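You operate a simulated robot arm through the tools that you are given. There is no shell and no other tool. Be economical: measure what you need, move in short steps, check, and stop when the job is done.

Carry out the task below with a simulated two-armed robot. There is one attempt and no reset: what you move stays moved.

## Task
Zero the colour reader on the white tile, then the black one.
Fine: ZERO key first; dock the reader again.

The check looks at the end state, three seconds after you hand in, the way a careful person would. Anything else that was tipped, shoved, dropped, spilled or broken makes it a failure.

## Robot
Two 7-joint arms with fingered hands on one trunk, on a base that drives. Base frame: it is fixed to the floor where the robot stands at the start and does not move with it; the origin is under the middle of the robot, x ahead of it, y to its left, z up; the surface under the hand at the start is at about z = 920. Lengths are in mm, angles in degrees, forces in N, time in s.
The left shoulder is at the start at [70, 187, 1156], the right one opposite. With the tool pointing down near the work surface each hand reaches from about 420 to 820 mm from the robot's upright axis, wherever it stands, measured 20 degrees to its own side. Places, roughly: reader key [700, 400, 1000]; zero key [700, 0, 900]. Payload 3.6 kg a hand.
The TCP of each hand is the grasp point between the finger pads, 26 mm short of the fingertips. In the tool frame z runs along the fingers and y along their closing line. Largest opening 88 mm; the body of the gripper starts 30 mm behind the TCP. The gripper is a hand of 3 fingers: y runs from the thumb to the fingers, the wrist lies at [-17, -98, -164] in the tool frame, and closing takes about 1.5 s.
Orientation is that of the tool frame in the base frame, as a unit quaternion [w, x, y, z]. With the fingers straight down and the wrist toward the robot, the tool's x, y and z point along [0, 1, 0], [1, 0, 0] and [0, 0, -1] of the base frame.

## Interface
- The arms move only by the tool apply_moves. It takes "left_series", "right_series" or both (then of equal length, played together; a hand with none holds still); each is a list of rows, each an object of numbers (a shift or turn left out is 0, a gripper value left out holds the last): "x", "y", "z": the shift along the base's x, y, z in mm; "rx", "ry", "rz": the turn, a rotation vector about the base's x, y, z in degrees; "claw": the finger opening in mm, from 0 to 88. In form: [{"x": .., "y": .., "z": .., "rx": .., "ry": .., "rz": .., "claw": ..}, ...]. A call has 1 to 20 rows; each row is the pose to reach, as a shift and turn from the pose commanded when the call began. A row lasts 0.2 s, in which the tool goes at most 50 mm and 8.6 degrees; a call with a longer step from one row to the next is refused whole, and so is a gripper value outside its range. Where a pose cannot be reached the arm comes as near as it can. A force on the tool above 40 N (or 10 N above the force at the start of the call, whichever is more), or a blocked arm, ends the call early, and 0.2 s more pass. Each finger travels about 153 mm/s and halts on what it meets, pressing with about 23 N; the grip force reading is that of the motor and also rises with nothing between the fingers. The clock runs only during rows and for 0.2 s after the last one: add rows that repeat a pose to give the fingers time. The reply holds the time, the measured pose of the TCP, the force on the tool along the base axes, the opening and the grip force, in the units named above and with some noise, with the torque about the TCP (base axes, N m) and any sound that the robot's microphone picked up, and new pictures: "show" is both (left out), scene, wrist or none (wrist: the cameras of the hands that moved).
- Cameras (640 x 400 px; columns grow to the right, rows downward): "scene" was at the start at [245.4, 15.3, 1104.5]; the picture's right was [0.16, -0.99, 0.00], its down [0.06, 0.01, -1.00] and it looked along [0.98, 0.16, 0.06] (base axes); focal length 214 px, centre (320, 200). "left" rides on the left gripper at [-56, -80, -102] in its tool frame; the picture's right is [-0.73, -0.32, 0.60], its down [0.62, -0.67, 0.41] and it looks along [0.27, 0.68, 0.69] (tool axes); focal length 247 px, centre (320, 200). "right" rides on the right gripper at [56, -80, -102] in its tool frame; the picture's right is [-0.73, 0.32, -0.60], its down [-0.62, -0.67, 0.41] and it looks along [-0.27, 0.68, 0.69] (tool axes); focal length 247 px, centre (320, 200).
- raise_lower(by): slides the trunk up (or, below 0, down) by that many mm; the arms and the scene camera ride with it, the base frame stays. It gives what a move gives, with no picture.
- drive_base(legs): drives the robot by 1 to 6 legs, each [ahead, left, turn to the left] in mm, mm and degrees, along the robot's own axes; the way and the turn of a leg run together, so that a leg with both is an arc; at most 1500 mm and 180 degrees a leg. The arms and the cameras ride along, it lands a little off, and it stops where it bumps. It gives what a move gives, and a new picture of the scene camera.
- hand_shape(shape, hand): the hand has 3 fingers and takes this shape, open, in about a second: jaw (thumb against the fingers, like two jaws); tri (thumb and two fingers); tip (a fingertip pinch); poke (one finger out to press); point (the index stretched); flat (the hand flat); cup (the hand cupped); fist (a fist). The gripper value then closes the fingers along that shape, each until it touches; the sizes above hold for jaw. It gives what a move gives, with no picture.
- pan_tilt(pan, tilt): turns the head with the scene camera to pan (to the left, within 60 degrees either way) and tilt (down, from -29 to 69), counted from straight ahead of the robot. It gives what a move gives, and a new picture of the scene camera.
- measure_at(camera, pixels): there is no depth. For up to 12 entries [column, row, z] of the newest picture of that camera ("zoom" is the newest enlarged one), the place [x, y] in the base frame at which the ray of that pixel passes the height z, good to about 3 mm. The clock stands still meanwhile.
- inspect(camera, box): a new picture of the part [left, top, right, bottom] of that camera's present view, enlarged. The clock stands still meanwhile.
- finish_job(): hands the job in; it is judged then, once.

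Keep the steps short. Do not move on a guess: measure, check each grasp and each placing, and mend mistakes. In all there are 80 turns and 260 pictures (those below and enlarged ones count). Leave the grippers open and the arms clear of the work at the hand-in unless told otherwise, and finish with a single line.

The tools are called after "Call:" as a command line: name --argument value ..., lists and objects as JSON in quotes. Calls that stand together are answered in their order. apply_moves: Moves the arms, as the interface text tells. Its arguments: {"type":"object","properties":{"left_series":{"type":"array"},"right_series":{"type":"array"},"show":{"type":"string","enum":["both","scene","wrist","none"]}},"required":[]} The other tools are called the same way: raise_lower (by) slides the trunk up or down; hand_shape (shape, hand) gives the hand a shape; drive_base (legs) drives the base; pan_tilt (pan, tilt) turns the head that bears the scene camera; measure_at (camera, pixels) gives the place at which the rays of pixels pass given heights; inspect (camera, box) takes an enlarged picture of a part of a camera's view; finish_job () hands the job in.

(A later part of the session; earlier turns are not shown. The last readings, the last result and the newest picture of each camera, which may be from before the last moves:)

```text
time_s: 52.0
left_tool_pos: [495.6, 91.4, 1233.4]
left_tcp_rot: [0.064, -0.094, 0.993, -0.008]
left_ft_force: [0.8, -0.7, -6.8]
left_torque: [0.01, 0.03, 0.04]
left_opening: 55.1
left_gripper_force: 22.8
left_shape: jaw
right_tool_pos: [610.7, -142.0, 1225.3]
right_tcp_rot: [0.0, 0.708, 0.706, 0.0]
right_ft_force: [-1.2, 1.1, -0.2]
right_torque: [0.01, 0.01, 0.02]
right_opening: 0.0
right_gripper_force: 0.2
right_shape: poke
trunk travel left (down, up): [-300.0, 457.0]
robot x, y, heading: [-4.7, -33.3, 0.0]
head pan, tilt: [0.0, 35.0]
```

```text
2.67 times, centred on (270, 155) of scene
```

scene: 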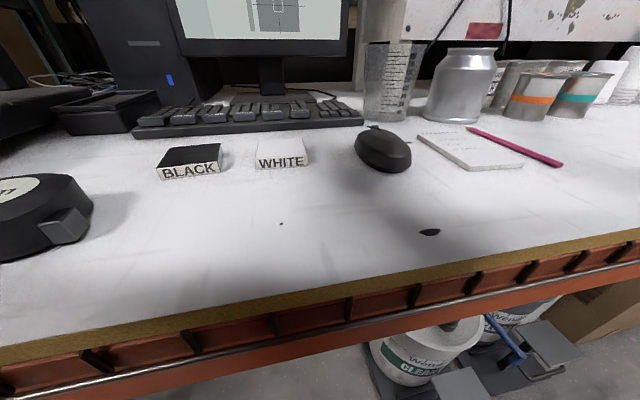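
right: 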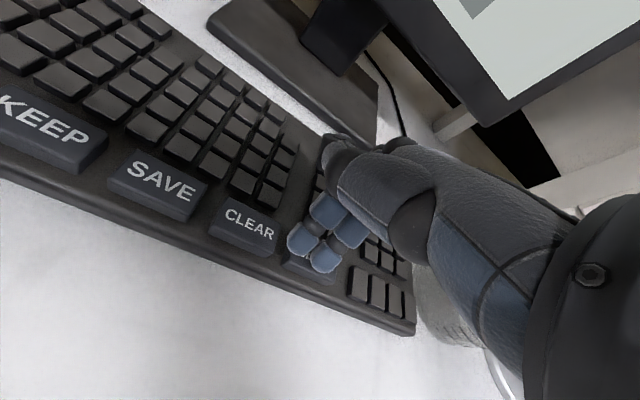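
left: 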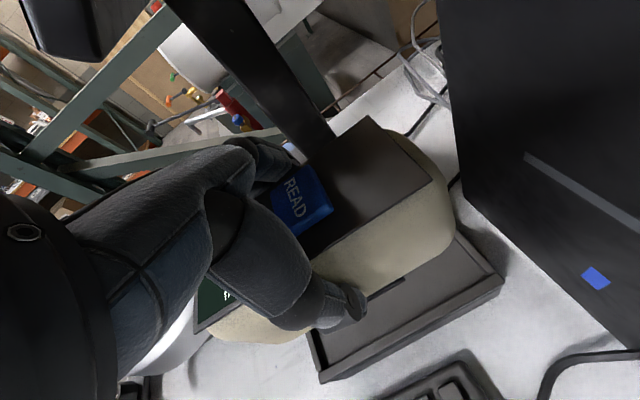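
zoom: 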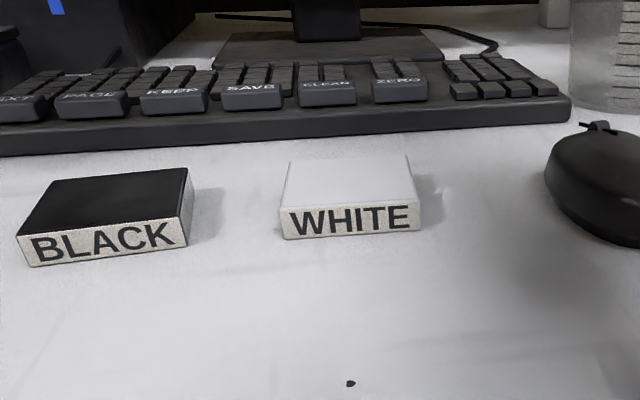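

Call:
measure_at --camera "zoom" --pixels '[[289, 160, 940], [407, 155, 940], [281, 207, 940], [419, 199, 940], [285, 239, 920], [421, 229, 920], [63, 180, 940], [186, 168, 940], [17, 236, 940], [179, 216, 940], [31, 266, 920], [189, 245, 920]]'

Call:
measure_at --camera "scene" --pixels '[[98, 133, 920], [160, 112, 950]]'

```text
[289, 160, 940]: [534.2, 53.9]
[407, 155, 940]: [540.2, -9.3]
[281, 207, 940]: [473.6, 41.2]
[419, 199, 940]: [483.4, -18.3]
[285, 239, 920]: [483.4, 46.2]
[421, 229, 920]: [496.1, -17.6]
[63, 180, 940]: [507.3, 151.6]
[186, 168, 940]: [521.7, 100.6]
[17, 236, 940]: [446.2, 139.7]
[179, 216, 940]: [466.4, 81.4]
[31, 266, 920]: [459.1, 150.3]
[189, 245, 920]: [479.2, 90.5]
```

```text
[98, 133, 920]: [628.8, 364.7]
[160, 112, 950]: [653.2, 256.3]
```

White tile centre ≈ (516, 17), top ≈ 937. Black centre ≈ (495, 124). I'll move the reader above the white tile at TCP z ≈ 1070.

Call:
apply_moves --left_series '[{"y": -25, "x": 5}, {"y": -50, "x": 10}, {"y": -77, "x": 17}, {"y": -77, "x": 17, "z": -40}, {"y": -77, "x": 17, "z": -80}, {"y": -77, "x": 17, "z": -120}, {"y": -77, "x": 17, "z": -163}, {"y": -77, "x": 17, "z": -163}]' --show "both"

Call:
inspect --camera "scene" --box '[160, 50, 400, 210]'

```text
time_s: 52.9
left_tool_pos: [516.5, 19.7, 1224.3]
left_tcp_rot: [0.071, -0.1, 0.992, -0.014]
left_ft_force: [1.0, 0.7, -6.5]
left_torque: [-0.05, 0.01, -0.03]
left_opening: 54.9
left_gripper_force: 23.1
left_shape: jaw
right_tool_pos: [615.3, -145.6, 1216.9]
right_tcp_rot: [-0.003, 0.71, 0.705, -0.01]
right_ft_force: [2.4, -2.7, -0.8]
right_torque: [0.19, 0.26, 0.03]
right_opening: 0.0
right_gripper_force: 0.1
right_shape: poke
trunk travel left (down, up): [-300.0, 457.0]
robot x, y, heading: [-7.3, -34.3, -0.5]
head pan, tilt: [0.0, 35.0]
stopped in row 4 (right hand): the force on the tool passed its limit at 56 N (the readings are from after the stop); the commanded pose is now the measured one
```

scene: 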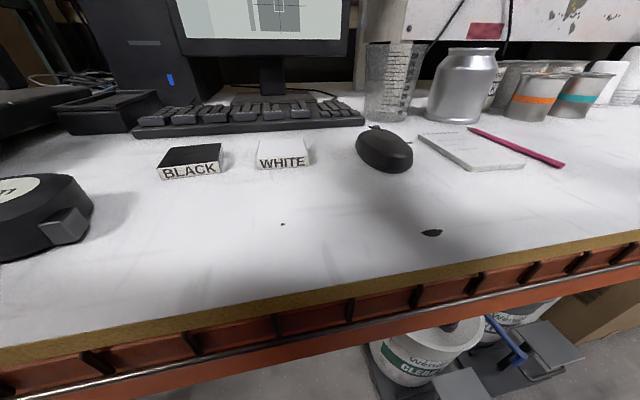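
left: 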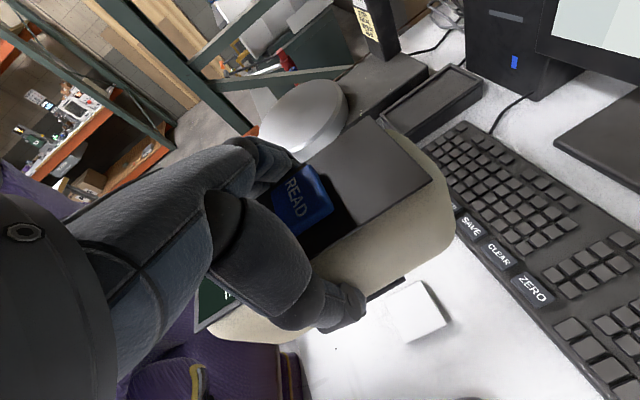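

```text
2.50 times, centred on (280, 130) of scene
```

zoom: 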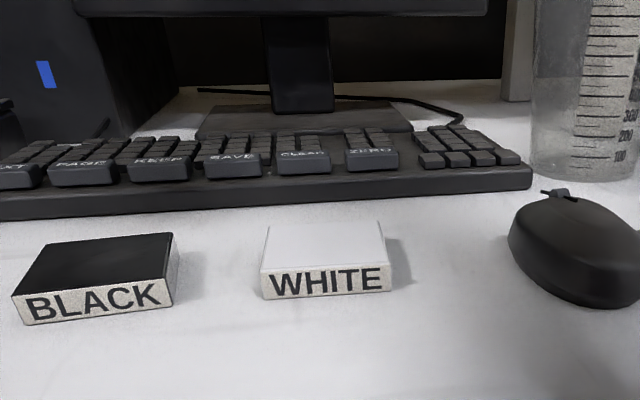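

The hands touched each other, with no object involved. I'll back the left hand off to the left, then drive the base a little back and right so the arms have more room.

Call:
apply_moves --left_series '[{"y": 25, "z": 8}, {"y": 50, "z": 8}, {"y": 80, "z": 8}]' --show "none"

Call:
drive_base --legs '[[-50, 0, 0], [0, -90, 0]]'

```text
time_s: 53.7
left_tool_pos: [516.6, 99.0, 1233.1]
left_tcp_rot: [0.074, -0.101, 0.992, -0.014]
left_ft_force: [0.4, 0.4, -6.4]
left_torque: [-0.04, -0.01, 0.0]
left_opening: 55.1
left_gripper_force: 22.7
left_shape: jaw
right_tool_pos: [612.9, -145.2, 1217.8]
right_tcp_rot: [-0.003, 0.709, 0.705, -0.01]
right_ft_force: [1.0, 0.6, 0.4]
right_torque: [-0.02, 0.04, 0.0]
right_opening: 0.2
right_gripper_force: 0.0
right_shape: poke
trunk travel left (down, up): [-300.0, 457.0]
robot x, y, heading: [-5.8, -31.4, -0.1]
head pan, tilt: [0.0, 35.0]
```

```text
time_s: 55.4
left_tool_pos: [467.3, 5.2, 1233.2]
left_tcp_rot: [0.074, -0.099, 0.992, -0.013]
left_ft_force: [0.4, -1.7, -6.0]
left_torque: [0.03, 0.01, -0.01]
left_opening: 55.3
left_gripper_force: 23.0
left_shape: jaw
right_tool_pos: [564.0, -238.2, 1217.5]
right_tcp_rot: [-0.004, 0.709, 0.705, -0.008]
right_ft_force: [0.8, -0.8, 1.0]
right_torque: [0.0, -0.04, 0.0]
right_opening: 0.0
right_gripper_force: 0.1
right_shape: poke
trunk travel left (down, up): [-300.0, 457.0]
robot x, y, heading: [-55.6, -123.2, -0.3]
head pan, tilt: [0.0, 35.0]
```

scene: 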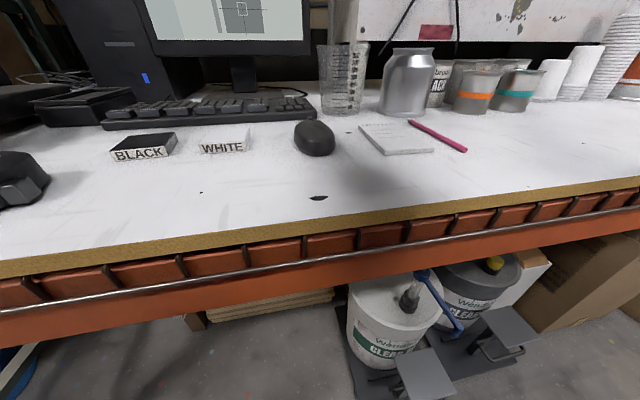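

Arms are well apart now. I'll correct the small tilt drift and move above the white tile.

Call:
apply_moves --left_series '[{"x": 25, "y": 5, "rx": 0.7, "ry": 1.2}, {"x": 46, "y": 9, "rx": 0.7, "ry": 1.2}, {"x": 46, "y": 9, "z": -40, "rx": 0.7, "ry": 1.2}, {"x": 46, "y": 9, "z": -80, "rx": 0.7, "ry": 1.2}, {"x": 46, "y": 9, "z": -120, "rx": 0.7, "ry": 1.2}, {"x": 46, "y": 9, "z": -163, "rx": 0.7, "ry": 1.2}, {"x": 46, "y": 9, "z": -163, "rx": 0.7, "ry": 1.2}]' --show "both"

Call:
pan_tilt --pan 15 --tilt 20

Call:
inspect --camera "scene" --box '[200, 80, 420, 260]'

```text
time_s: 57.0
left_tool_pos: [513.2, 14.4, 1069.9]
left_tcp_rot: [0.064, -0.099, 0.993, -0.008]
left_ft_force: [0.0, 0.0, -6.5]
left_torque: [0.01, 0.01, -0.02]
left_opening: 55.0
left_gripper_force: 22.8
left_shape: jaw
right_tool_pos: [563.4, -237.1, 1217.8]
right_tcp_rot: [-0.003, 0.709, 0.705, -0.008]
right_ft_force: [0.1, 0.3, 0.5]
right_torque: [-0.03, -0.04, 0.0]
right_opening: 0.0
right_gripper_force: 0.1
right_shape: poke
trunk travel left (down, up): [-300.0, 457.0]
robot x, y, heading: [-52.9, -125.4, 0.0]
head pan, tilt: [0.0, 35.0]
```

scene: 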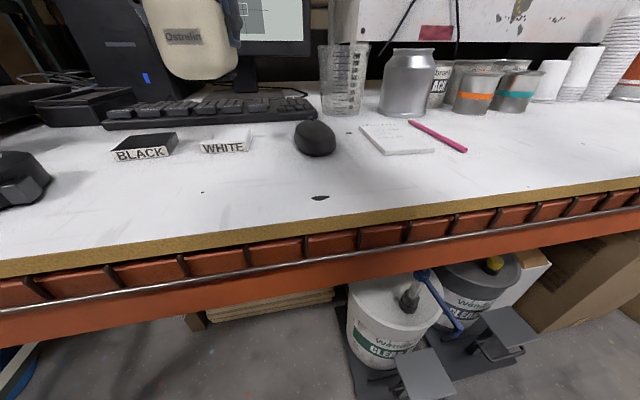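
left: 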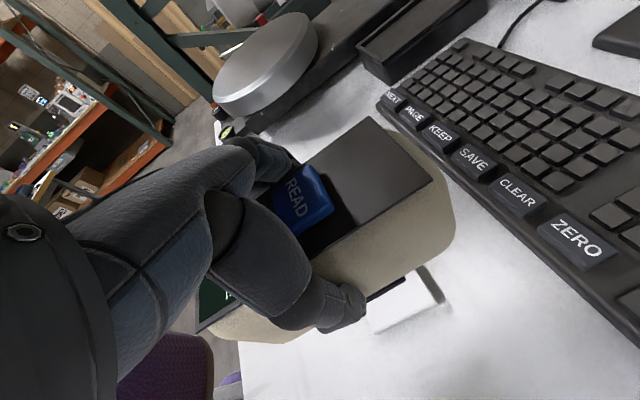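

```text
time_s: 57.7
left_tool_pos: [513.0, 14.6, 1068.3]
left_tcp_rot: [0.064, -0.099, 0.993, -0.007]
left_ft_force: [0.1, 0.8, -5.5]
left_torque: [-0.02, 0.03, -0.06]
left_opening: 55.0
left_gripper_force: 23.2
left_shape: jaw
right_tool_pos: [563.5, -236.8, 1217.9]
right_tcp_rot: [-0.004, 0.708, 0.706, -0.009]
right_ft_force: [0.1, 0.0, 0.5]
right_torque: [-0.04, 0.0, 0.03]
right_opening: 0.0
right_gripper_force: 0.1
right_shape: poke
trunk travel left (down, up): [-300.0, 457.0]
robot x, y, heading: [-53.3, -123.8, -0.4]
head pan, tilt: [15.0, 20.0]
```

scene: 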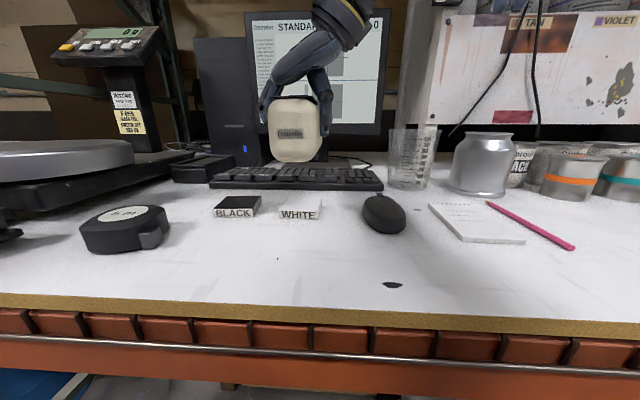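

```text
2.22 times, centred on (310, 170) of scene
```

zoom: 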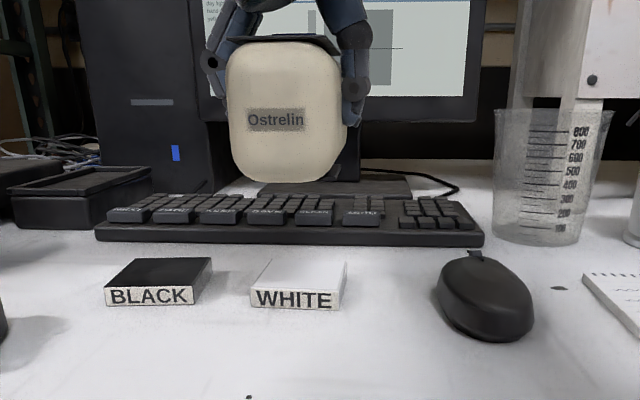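

Now lowering toward the tile: quickly to 1035, then in 3 mm steps.

Call:
apply_moves --left_series '[{"z": -20}, {"z": -33}, {"z": -36}, {"z": -39}, {"z": -42}, {"z": -45}, {"z": -48}]' --show "both"

Call:
inspect --camera "scene" --box '[220, 110, 380, 240]'

Call:
inspect --camera "left" --box '[280, 200, 500, 380]'

```text
time_s: 59.3
left_tool_pos: [513.1, 15.8, 1022.1]
left_tcp_rot: [0.063, -0.099, 0.993, -0.008]
left_ft_force: [0.7, 0.0, -6.1]
left_torque: [0.03, 0.01, -0.03]
left_opening: 54.9
left_gripper_force: 22.8
left_shape: jaw
right_tool_pos: [563.6, -237.6, 1216.9]
right_tcp_rot: [-0.004, 0.709, 0.705, -0.008]
right_ft_force: [0.8, 0.0, -0.1]
right_torque: [0.0, 0.01, -0.02]
right_opening: 0.0
right_gripper_force: 0.2
right_shape: poke
trunk travel left (down, up): [-300.0, 457.0]
robot x, y, heading: [-56.5, -122.9, -0.0]
head pan, tilt: [15.0, 20.0]
```

scene: 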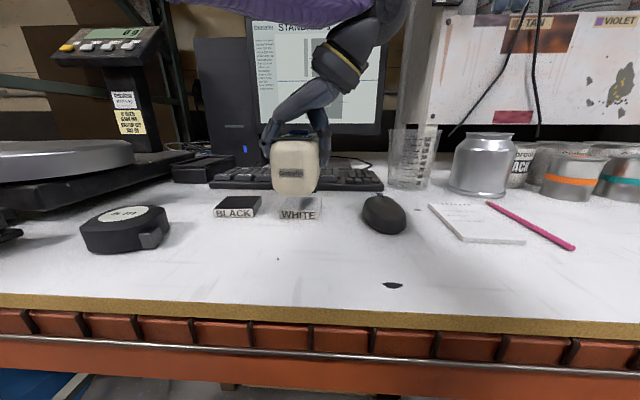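
left: 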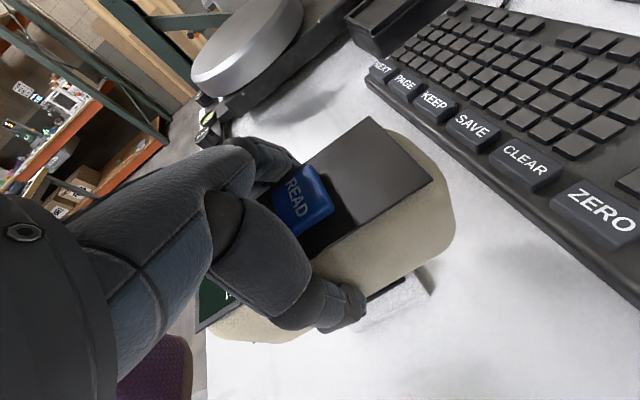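

```text
3.08 times, centred on (300, 175) of scene
```

zoom: 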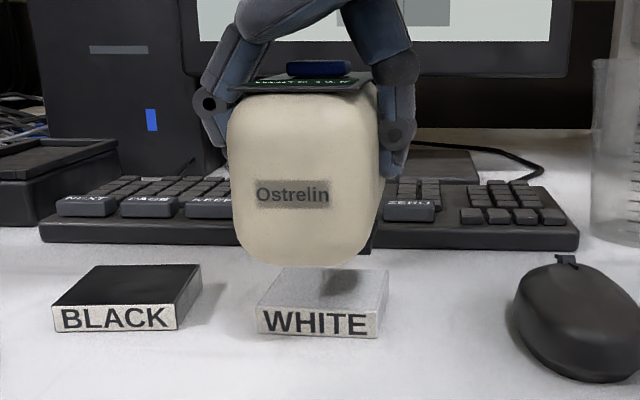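

```text
2.22 times, centred on (390, 290) of left
```

zoom: 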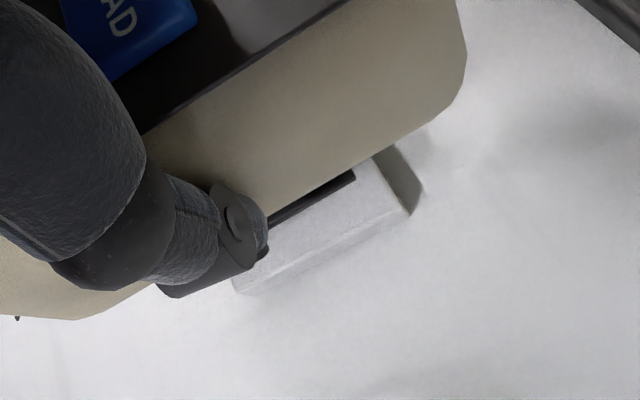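

Call:
measure_at --camera "zoom" --pixels '[[355, 178, 950], [355, 178, 940], [268, 227, 950], [268, 227, 940], [410, 208, 937], [378, 150, 937], [240, 285, 937]]'

```text
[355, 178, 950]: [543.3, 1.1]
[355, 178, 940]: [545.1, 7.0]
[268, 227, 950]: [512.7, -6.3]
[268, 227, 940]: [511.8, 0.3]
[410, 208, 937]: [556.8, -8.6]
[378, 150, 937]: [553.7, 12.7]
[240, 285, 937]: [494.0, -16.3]
```

The foot's far right corner (~544, 3) lies inside the tile. Continuing down in 3 mm steps.

Call:
apply_moves --left_series '[{"z": -3}, {"z": -6}, {"z": -9}, {"z": -12}, {"z": -15}]' --show "none"

Call:
inspect --camera "scene" --box '[220, 110, 380, 240]'

Call:
inspect --camera "left" --box '[280, 200, 500, 380]'

```text
time_s: 60.5
left_tool_pos: [512.9, 16.2, 1006.7]
left_tcp_rot: [0.064, -0.099, 0.993, -0.006]
left_ft_force: [-0.4, 0.3, -5.7]
left_torque: [-0.05, 0.0, 0.01]
left_opening: 55.2
left_gripper_force: 23.0
left_shape: jaw
right_tool_pos: [564.1, -236.2, 1217.2]
right_tcp_rot: [-0.004, 0.709, 0.706, -0.009]
right_ft_force: [-0.4, -0.4, 0.2]
right_torque: [0.0, 0.01, -0.02]
right_opening: 0.0
right_gripper_force: 0.0
right_shape: poke
trunk travel left (down, up): [-300.0, 457.0]
robot x, y, heading: [-56.7, -121.6, -0.0]
head pan, tilt: [15.0, 20.0]
```

```text
3.08 times, centred on (300, 175) of scene
```

zoom: 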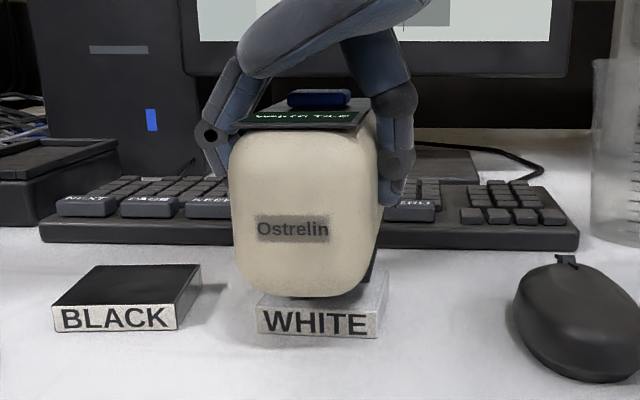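

```text
2.22 times, centred on (390, 290) of left
```

zoom: 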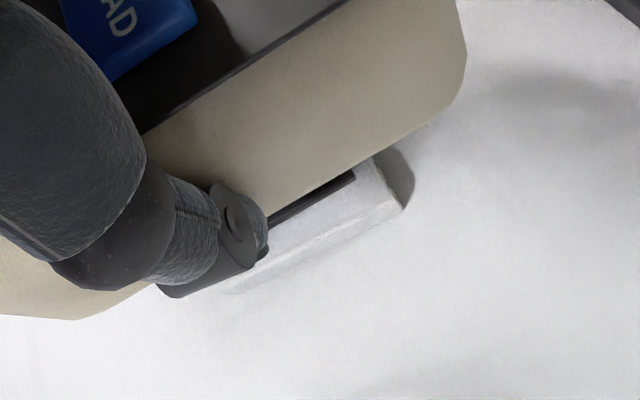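

Still hanging free (−5.7 N). I'll keep going in 2 mm steps.

Call:
apply_moves --left_series '[{"z": -2}, {"z": -4}, {"z": -6}, {"z": -8}]' --show "none"

Call:
inspect --camera "scene" --box '[220, 110, 380, 240]'

```text
time_s: 61.5
left_tool_pos: [512.9, 16.0, 998.9]
left_tcp_rot: [0.063, -0.099, 0.993, -0.007]
left_ft_force: [0.2, -0.7, -5.9]
left_torque: [-0.05, -0.01, -0.03]
left_opening: 54.9
left_gripper_force: 22.8
left_shape: jaw
right_tool_pos: [563.8, -237.0, 1216.8]
right_tcp_rot: [-0.004, 0.709, 0.705, -0.009]
right_ft_force: [0.2, -0.2, 0.2]
right_torque: [0.0, 0.02, 0.0]
right_opening: 0.0
right_gripper_force: 0.0
right_shape: poke
trunk travel left (down, up): [-300.0, 457.0]
robot x, y, heading: [-52.7, -123.3, -0.1]
head pan, tilt: [15.0, 20.0]
```

```text
3.08 times, centred on (300, 175) of scene
```

zoom: 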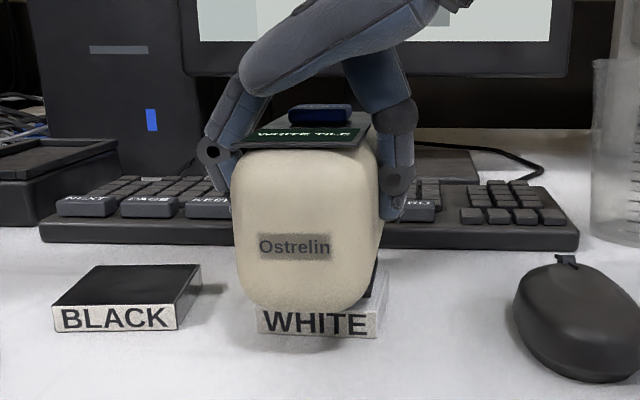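

Call:
apply_moves --left_series '[{"z": -2}, {"z": -4}, {"z": -6}]' --show "none"

Call:
inspect --camera "left" --box '[340, 240, 480, 350]'

```text
time_s: 62.3
left_tool_pos: [513.0, 16.3, 993.8]
left_tcp_rot: [0.064, -0.099, 0.993, -0.008]
left_ft_force: [0.6, 0.4, -2.7]
left_torque: [0.09, 0.04, -0.01]
left_opening: 54.9
left_gripper_force: 23.0
left_shape: jaw
right_tool_pos: [563.5, -237.8, 1218.1]
right_tcp_rot: [-0.003, 0.708, 0.706, -0.009]
right_ft_force: [0.7, 0.9, -0.1]
right_torque: [0.01, 0.0, -0.01]
right_opening: 0.0
right_gripper_force: 0.0
right_shape: poke
trunk travel left (down, up): [-300.0, 457.0]
robot x, y, heading: [-56.8, -120.0, -0.1]
head pan, tilt: [15.0, 20.0]
```

```text
3.64 times, centred on (410, 295) of left
```

zoom: 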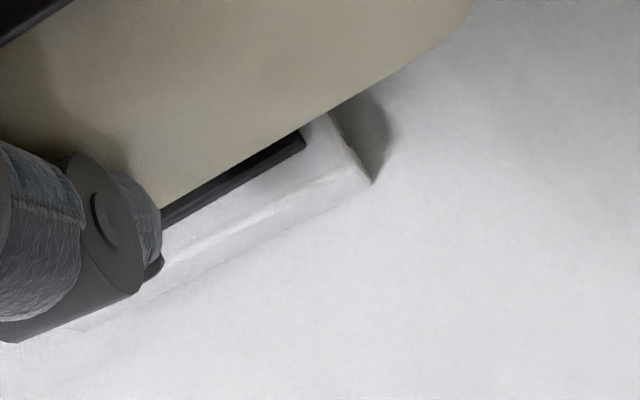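

Contact: the supporting force fell to −2.7 N. One more millimetre, then I'll open gently and rise.

Call:
apply_moves --left_series '[{"z": -1}, {"z": -1, "claw": 60}, {"z": -1, "claw": 70}, {"z": -1, "claw": 82}, {"z": -1, "claw": 88}, {"z": -1, "claw": 88}, {"z": -1, "claw": 88}]' --show "both"

Call:
inspect --camera "scene" --box '[220, 110, 380, 240]'

```text
time_s: 63.9
left_tool_pos: [511.5, 15.9, 991.7]
left_tcp_rot: [0.063, -0.099, 0.993, -0.008]
left_ft_force: [-0.4, -2.4, 4.0]
left_torque: [-0.06, -0.05, -0.01]
left_opening: 87.9
left_gripper_force: 0.2
left_shape: jaw
right_tool_pos: [562.1, -237.7, 1217.9]
right_tcp_rot: [-0.003, 0.709, 0.705, -0.008]
right_ft_force: [-0.4, -0.7, 0.4]
right_torque: [0.06, 0.01, 0.01]
right_opening: 0.0
right_gripper_force: 0.0
right_shape: poke
trunk travel left (down, up): [-300.0, 457.0]
robot x, y, heading: [-56.3, -120.5, -0.2]
head pan, tilt: [15.0, 20.0]
```

scene: 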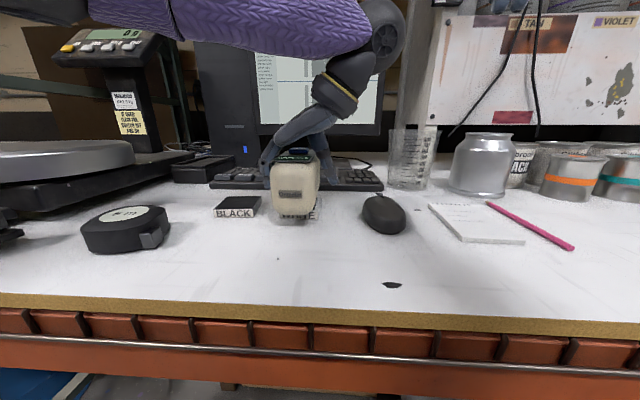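
left: 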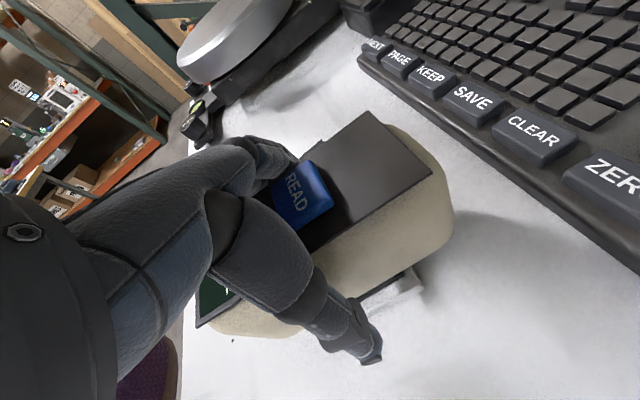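

```text
3.08 times, centred on (300, 175) of scene
```

zoom: 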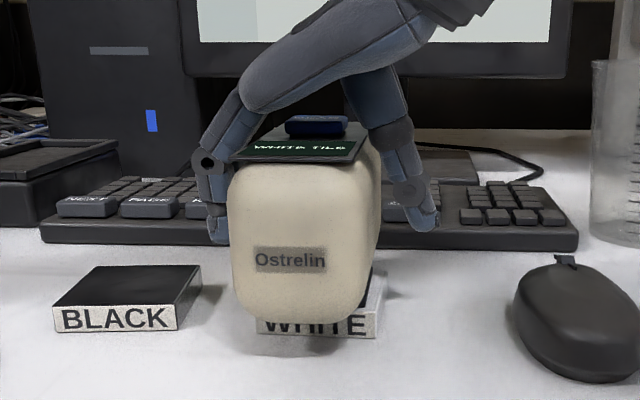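

The reader stands on the white tile, level. Raising the left hand straight up and clear.

Call:
apply_moves --left_series '[{"z": 10}, {"z": 25}, {"z": 50}, {"z": 90}, {"z": 130}, {"z": 170}, {"z": 200}, {"z": 200, "y": 40}, {"z": 200, "y": 80}, {"z": 200, "y": 120}, {"z": 200, "y": 160}]' --show "both"

Call:
inspect --camera "scene" --box '[220, 110, 380, 240]'

```text
time_s: 66.3
left_tool_pos: [512.4, 177.0, 1190.9]
left_tcp_rot: [0.064, -0.099, 0.993, -0.008]
left_ft_force: [0.2, -0.1, -0.2]
left_torque: [-0.01, 0.01, 0.0]
left_opening: 88.1
left_gripper_force: 0.0
left_shape: jaw
right_tool_pos: [562.7, -236.7, 1217.3]
right_tcp_rot: [-0.003, 0.709, 0.705, -0.009]
right_ft_force: [0.3, -0.3, 0.0]
right_torque: [0.05, 0.01, -0.01]
right_opening: 0.1
right_gripper_force: 0.0
right_shape: poke
trunk travel left (down, up): [-300.0, 457.0]
robot x, y, heading: [-51.9, -121.6, -0.3]
head pan, tilt: [15.0, 20.0]
```

scene: 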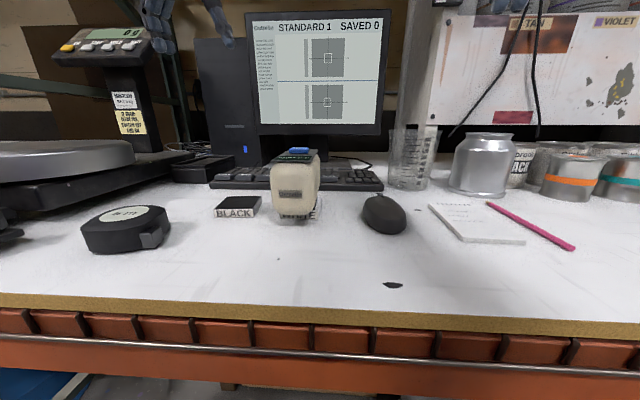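
left: 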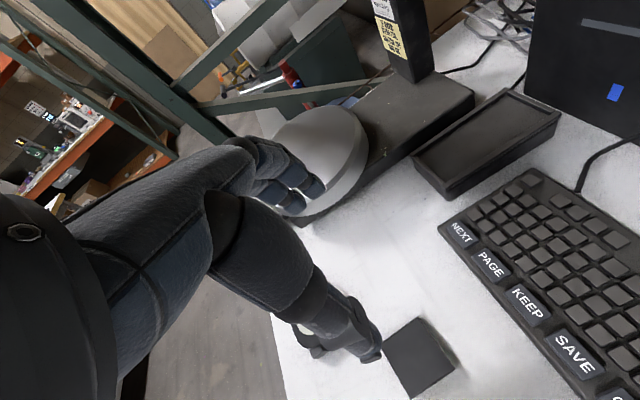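

```text
3.08 times, centred on (300, 175) of scene
```

zoom: 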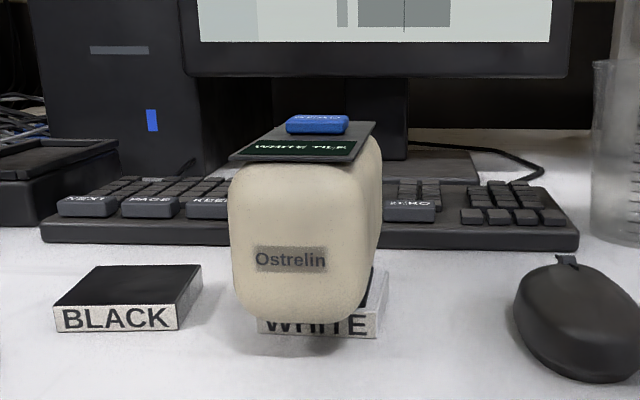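

It stands stably, showing WHITE TILE. READ should be at about (526, 20, 1024). I'll bring the right poke hand above it and move the left hand a bit further away.

Call:
apply_moves --right_series '[{"y": 40, "x": -5, "z": -10}, {"y": 85, "x": -10, "z": -20}, {"y": 130, "x": -15, "z": -30}, {"y": 175, "x": -22, "z": -45}, {"y": 218, "x": -30, "z": -60}, {"y": 259, "x": -37, "z": -80}, {"y": 259, "x": -37, "z": -110}, {"y": 259, "x": -37, "z": -110}]' --left_series '[{"y": 15}, {"y": 30}, {"y": 45}, {"y": 60}, {"y": 60}, {"y": 60}, {"y": 60}, {"y": 60}]' --show "both"

Call:
inspect --camera "scene" --box '[220, 90, 380, 220]'

```text
time_s: 68.1
left_tool_pos: [510.8, 236.7, 1191.4]
left_tcp_rot: [0.064, -0.099, 0.993, -0.007]
left_ft_force: [0.2, 0.1, 0.1]
left_torque: [-0.01, 0.0, 0.01]
left_opening: 87.8
left_gripper_force: 0.1
left_shape: jaw
right_tool_pos: [527.2, 24.2, 1107.8]
right_tcp_rot: [-0.004, 0.71, 0.704, -0.008]
right_ft_force: [-0.1, -1.1, 0.6]
right_torque: [0.0, -0.01, 0.0]
right_opening: 0.2
right_gripper_force: 0.1
right_shape: poke
trunk travel left (down, up): [-300.0, 457.0]
robot x, y, heading: [-56.1, -122.7, -0.1]
head pan, tilt: [15.0, 20.0]
```

scene: 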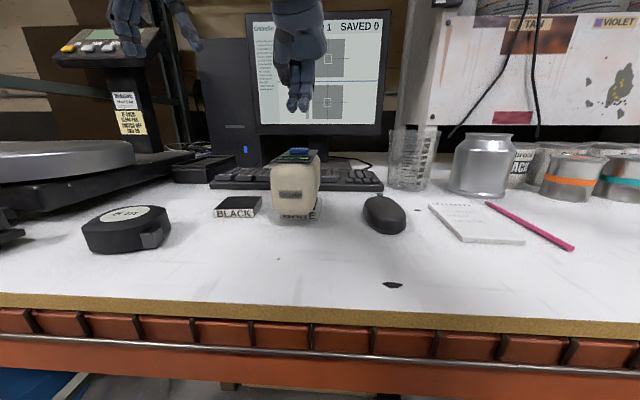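
right: 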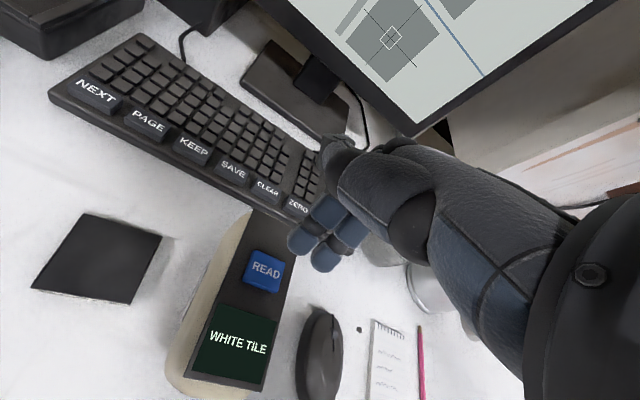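
left: 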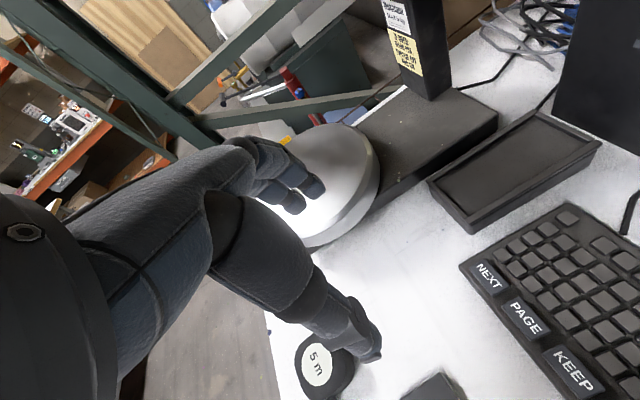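

```text
3.08 times, centred on (300, 155) of scene
```

zoom: 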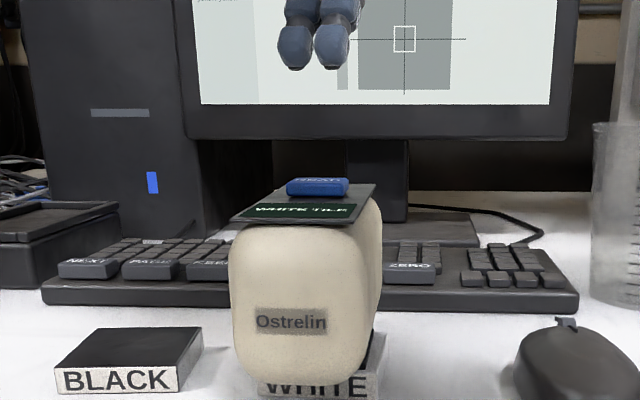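

Call:
measure_at --camera "right" --pixels '[[265, 268, 1024], [265, 268, 1020], [249, 250, 1024], [285, 262, 1024], [243, 285, 1024], [275, 292, 1024], [303, 247, 1082], [325, 268, 1082], [216, 378, 1018], [282, 235, 1018]]'

```text
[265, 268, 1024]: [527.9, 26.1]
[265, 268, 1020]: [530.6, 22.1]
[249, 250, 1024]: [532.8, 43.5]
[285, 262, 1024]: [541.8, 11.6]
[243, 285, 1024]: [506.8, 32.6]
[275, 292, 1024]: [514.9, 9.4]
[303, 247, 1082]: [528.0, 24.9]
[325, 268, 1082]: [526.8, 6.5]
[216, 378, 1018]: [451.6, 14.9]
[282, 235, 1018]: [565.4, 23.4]
```

READ key centre ≈ (526, 24), fingertip midpoint ≈ (527, 16). I'll shift +8 in y and descend in small steps.

Call:
apply_moves --right_series '[{"x": -1, "y": 8, "z": -25}, {"x": -1, "y": 8, "z": -45}, {"x": -1, "y": 8, "z": -50}, {"x": -1, "y": 8, "z": -53}, {"x": -1, "y": 8, "z": -56}]' --show "both"

Call:
inspect --camera "scene" --box '[220, 90, 380, 220]'

```text
time_s: 69.3
left_tool_pos: [512.6, 236.6, 1190.4]
left_tcp_rot: [0.064, -0.098, 0.993, -0.007]
left_ft_force: [0.4, 0.0, 0.3]
left_torque: [-0.02, 0.02, 0.0]
left_opening: 88.2
left_gripper_force: 0.1
left_shape: jaw
right_tool_pos: [526.5, 30.6, 1052.0]
right_tcp_rot: [-0.003, 0.709, 0.705, -0.009]
right_ft_force: [0.7, 0.3, 1.4]
right_torque: [0.0, -0.03, -0.01]
right_opening: 0.0
right_gripper_force: 0.1
right_shape: poke
trunk travel left (down, up): [-300.0, 457.0]
robot x, y, heading: [-54.9, -120.3, 0.1]
head pan, tilt: [15.0, 20.0]
heard: click
```

scene: 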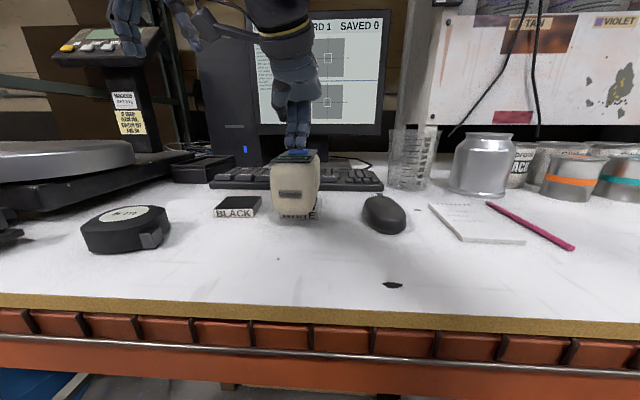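
right: 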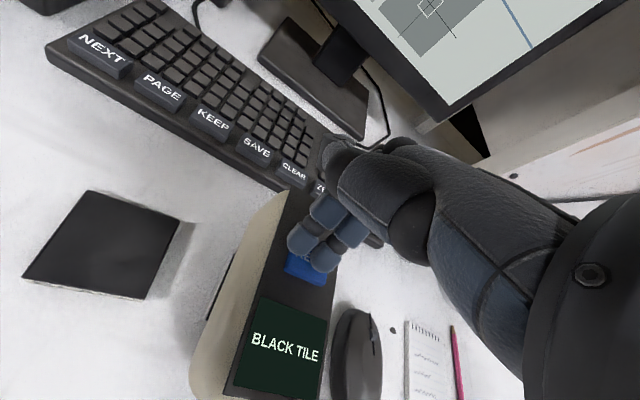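

```text
3.08 times, centred on (300, 155) of scene
```

zoom: 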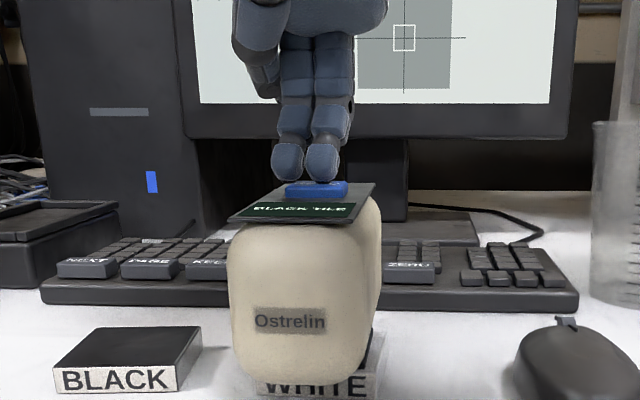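

It clicked and the display shows BLACK TILE. I'll raise the right hand and return it to its parking spot.

Call:
apply_moves --right_series '[{"z": 30}, {"z": 75}, {"z": 105, "y": -30}, {"z": 120, "y": -75, "x": 10}, {"z": 130, "y": -120, "x": 18}, {"z": 140, "y": -165, "x": 25}, {"z": 155, "y": -210, "x": 30}, {"z": 165, "y": -250, "x": 36}, {"z": 165, "y": -265, "x": 38}]' --show "scene"

Call:
inspect --camera "scene" --box '[220, 90, 380, 220]'

```text
time_s: 71.3
left_tool_pos: [512.5, 235.0, 1191.2]
left_tcp_rot: [0.063, -0.099, 0.993, -0.006]
left_ft_force: [-0.1, -0.1, 0.6]
left_torque: [-0.01, -0.01, -0.02]
left_opening: 88.0
left_gripper_force: 0.0
left_shape: jaw
right_tool_pos: [561.3, -235.6, 1218.5]
right_tcp_rot: [-0.003, 0.709, 0.705, -0.008]
right_ft_force: [-0.4, 0.1, -0.5]
right_torque: [0.04, -0.01, 0.0]
right_opening: 0.2
right_gripper_force: 0.0
right_shape: poke
right hand out of reach, approached as far as the arm can: row 2
trunk travel left (down, up): [-300.0, 457.0]
robot x, y, heading: [-53.2, -124.9, 0.1]
head pan, tilt: [15.0, 20.0]
```

scene: 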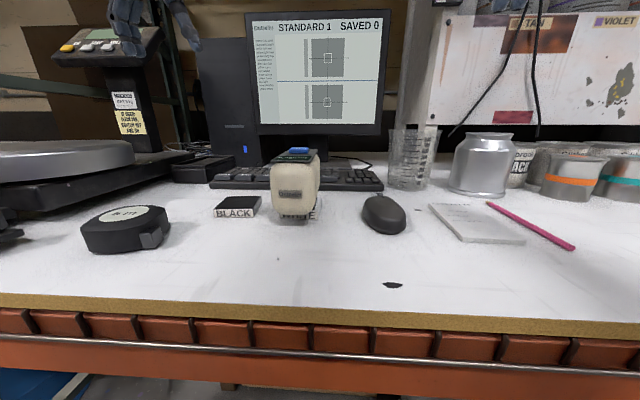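

```text
3.08 times, centred on (300, 155) of scene
```

zoom: 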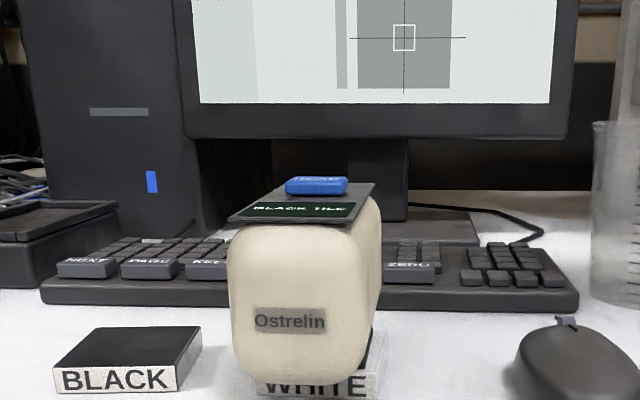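

Reader unmoved. The left hand now retraces its path: over to y ≈ 16, then down to the same grasp height, and close.

Call:
apply_moves --left_series '[{"y": -44}, {"y": -88}, {"y": -132}, {"y": -176}, {"y": -219}, {"y": -219, "z": -45}, {"y": -219, "z": -90}, {"y": -219, "z": -125}, {"y": -219, "z": -125}]' --show "both"

Call:
inspect --camera "scene" --box '[220, 90, 380, 220]'

```text
time_s: 73.3
left_tool_pos: [514.9, 15.6, 1066.9]
left_tcp_rot: [0.066, -0.099, 0.993, -0.007]
left_ft_force: [-0.6, -0.1, 0.4]
left_torque: [0.03, 0.0, 0.03]
left_opening: 88.2
left_gripper_force: 0.1
left_shape: jaw
right_tool_pos: [561.9, -236.6, 1218.4]
right_tcp_rot: [-0.003, 0.709, 0.705, -0.008]
right_ft_force: [0.5, 0.0, 0.2]
right_torque: [0.02, -0.02, 0.0]
right_opening: 0.0
right_gripper_force: 0.0
right_shape: poke
trunk travel left (down, up): [-300.0, 457.0]
robot x, y, heading: [-52.9, -120.7, -0.1]
head pan, tilt: [15.0, 20.0]
```

scene: 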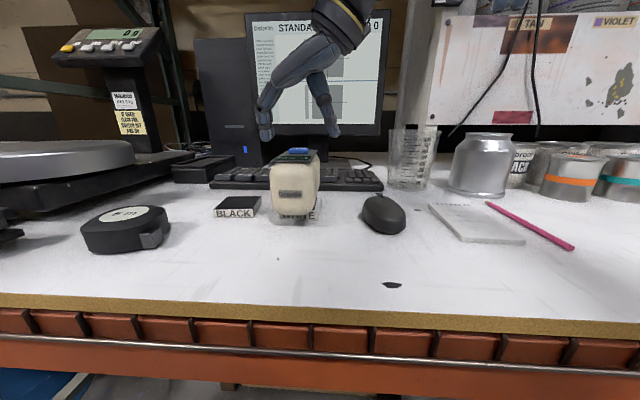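
left: 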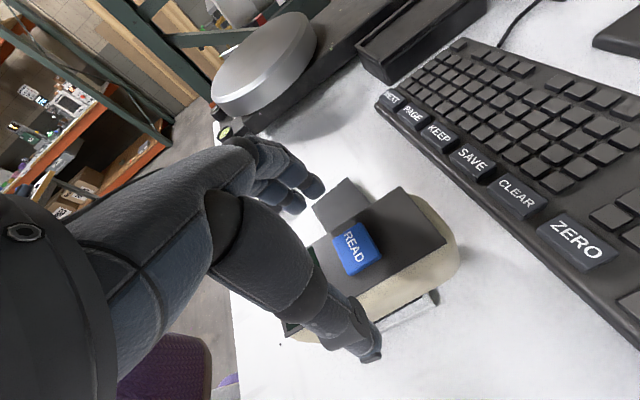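

```text
3.08 times, centred on (300, 155) of scene
```

zoom: 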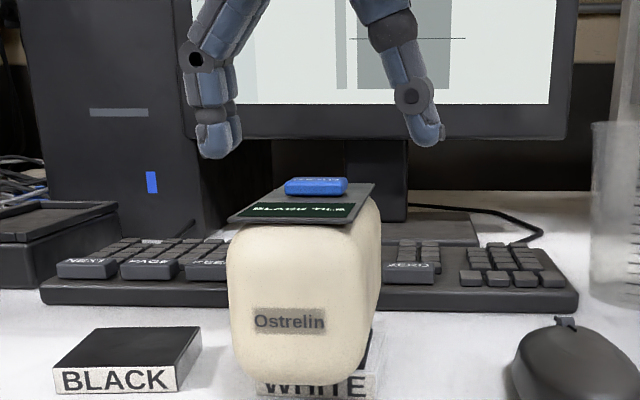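

Aligned as before. Down to 994, then close.

Call:
apply_moves --left_series '[{"x": -2, "z": -30}, {"x": -2, "z": -55}, {"x": -2, "z": -73}, {"x": -2, "z": -73, "claw": 75}, {"x": -2, "z": -73, "claw": 65}, {"x": -2, "z": -73, "claw": 55}, {"x": -2, "z": -73, "claw": 45}, {"x": -2, "z": -73, "claw": 40}, {"x": -2, "z": -73, "claw": 40}, {"x": -2, "z": -73, "claw": 40}]' --show "both"

Call:
inspect --camera "scene" --box '[220, 90, 380, 220]'

```text
time_s: 75.5
left_tool_pos: [511.3, 16.1, 993.2]
left_tcp_rot: [0.064, -0.098, 0.993, -0.007]
left_ft_force: [-0.1, 0.8, -0.3]
left_torque: [0.08, 0.07, 0.01]
left_opening: 55.9
left_gripper_force: 23.0
left_shape: jaw
right_tool_pos: [562.4, -235.7, 1218.6]
right_tcp_rot: [-0.003, 0.709, 0.705, -0.008]
right_ft_force: [-0.2, -0.6, -0.2]
right_torque: [0.0, 0.02, -0.01]
right_opening: 0.0
right_gripper_force: 0.1
right_shape: poke
trunk travel left (down, up): [-300.0, 457.0]
robot x, y, heading: [-53.6, -126.1, -0.1]
head pan, tilt: [15.0, 20.0]
```

scene: 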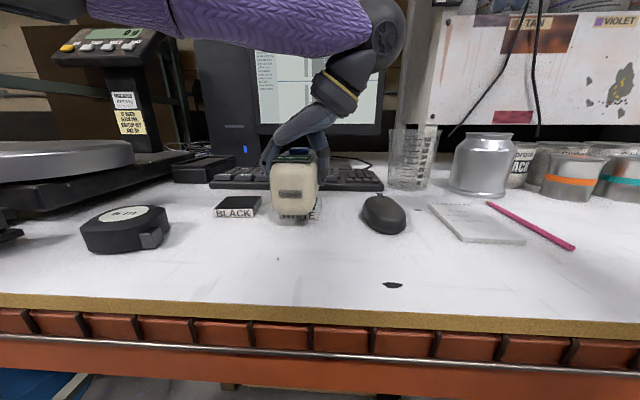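
left: 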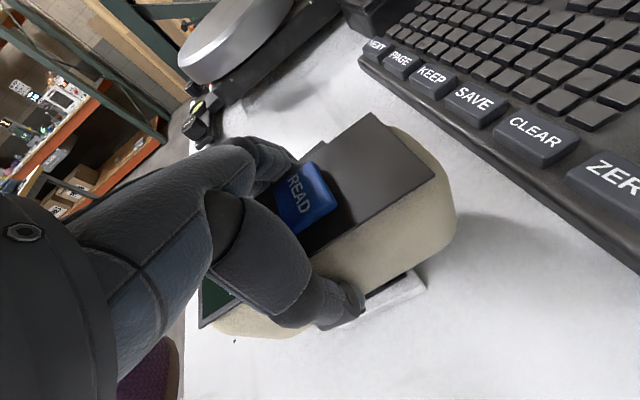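

```text
3.08 times, centred on (300, 155) of scene
```

zoom: 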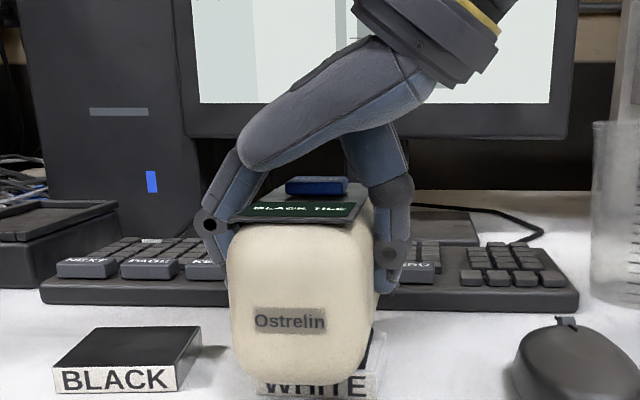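

Held again (55.9, 23 N). Lift, move over the black tile (TCP 491, 123), and come down to 1030.

Call:
apply_moves --left_series '[{"z": 8}, {"z": 25}, {"z": 50}, {"z": 75}, {"z": 75, "x": -8, "y": 40}, {"z": 75, "x": -15, "y": 80}, {"z": 75, "x": -20, "y": 107}, {"z": 55, "x": -20, "y": 107}, {"z": 37, "x": -20, "y": 107}, {"z": 37, "x": -20, "y": 107}]' --show "both"

Call:
inspect --camera "scene" --box '[170, 110, 370, 240]'

Call:
inspect --camera "left" --box '[280, 200, 500, 380]'

```text
time_s: 77.7
left_tool_pos: [491.3, 124.3, 1031.2]
left_tcp_rot: [0.064, -0.099, 0.993, -0.006]
left_ft_force: [-0.3, 0.4, -5.5]
left_torque: [0.02, 0.0, -0.01]
left_opening: 56.1
left_gripper_force: 22.8
left_shape: jaw
right_tool_pos: [563.4, -235.8, 1219.2]
right_tcp_rot: [-0.003, 0.709, 0.705, -0.009]
right_ft_force: [-0.2, 0.0, 0.2]
right_torque: [0.0, -0.01, 0.0]
right_opening: 0.0
right_gripper_force: 0.0
right_shape: poke
trunk travel left (down, up): [-300.0, 457.0]
robot x, y, heading: [-54.3, -122.2, -0.3]
head pan, tilt: [15.0, 20.0]
```

scene: 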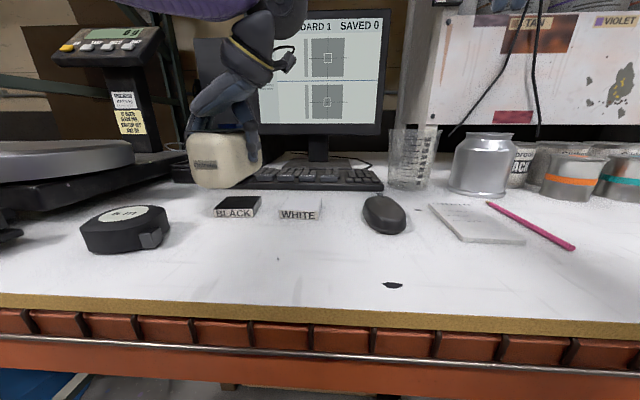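
left: 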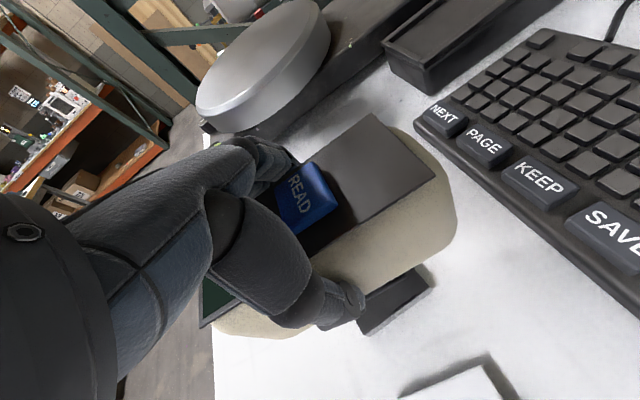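

```text
3.08 times, centred on (270, 175) of scene
```

zoom: 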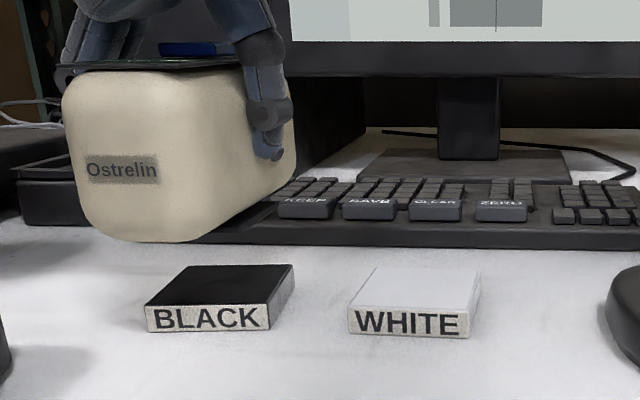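

```text
2.22 times, centred on (390, 290) of left
```

zoom: 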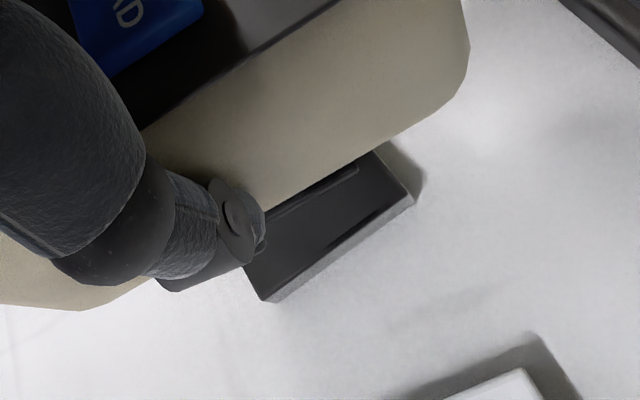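

Call:
measure_at --camera "zoom" --pixels '[[413, 195, 938], [378, 150, 938], [262, 297, 938], [243, 262, 938], [358, 167, 975], [270, 217, 975], [358, 167, 985]]'

Call:
measure_at --camera "scene" --pixels '[[231, 196, 938], [260, 196, 938], [217, 209, 938], [251, 209, 938], [292, 197, 938], [325, 197, 938], [282, 210, 938], [320, 211, 938]]'

```text
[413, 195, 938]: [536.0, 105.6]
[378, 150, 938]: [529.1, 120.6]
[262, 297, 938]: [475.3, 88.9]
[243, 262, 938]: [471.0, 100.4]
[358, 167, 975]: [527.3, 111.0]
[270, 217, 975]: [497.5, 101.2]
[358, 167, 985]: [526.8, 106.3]
```

```text
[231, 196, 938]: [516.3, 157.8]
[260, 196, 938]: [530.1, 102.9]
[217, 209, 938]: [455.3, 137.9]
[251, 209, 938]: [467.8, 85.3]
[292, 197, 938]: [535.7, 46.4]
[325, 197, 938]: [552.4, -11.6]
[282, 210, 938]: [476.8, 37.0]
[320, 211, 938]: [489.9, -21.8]
```

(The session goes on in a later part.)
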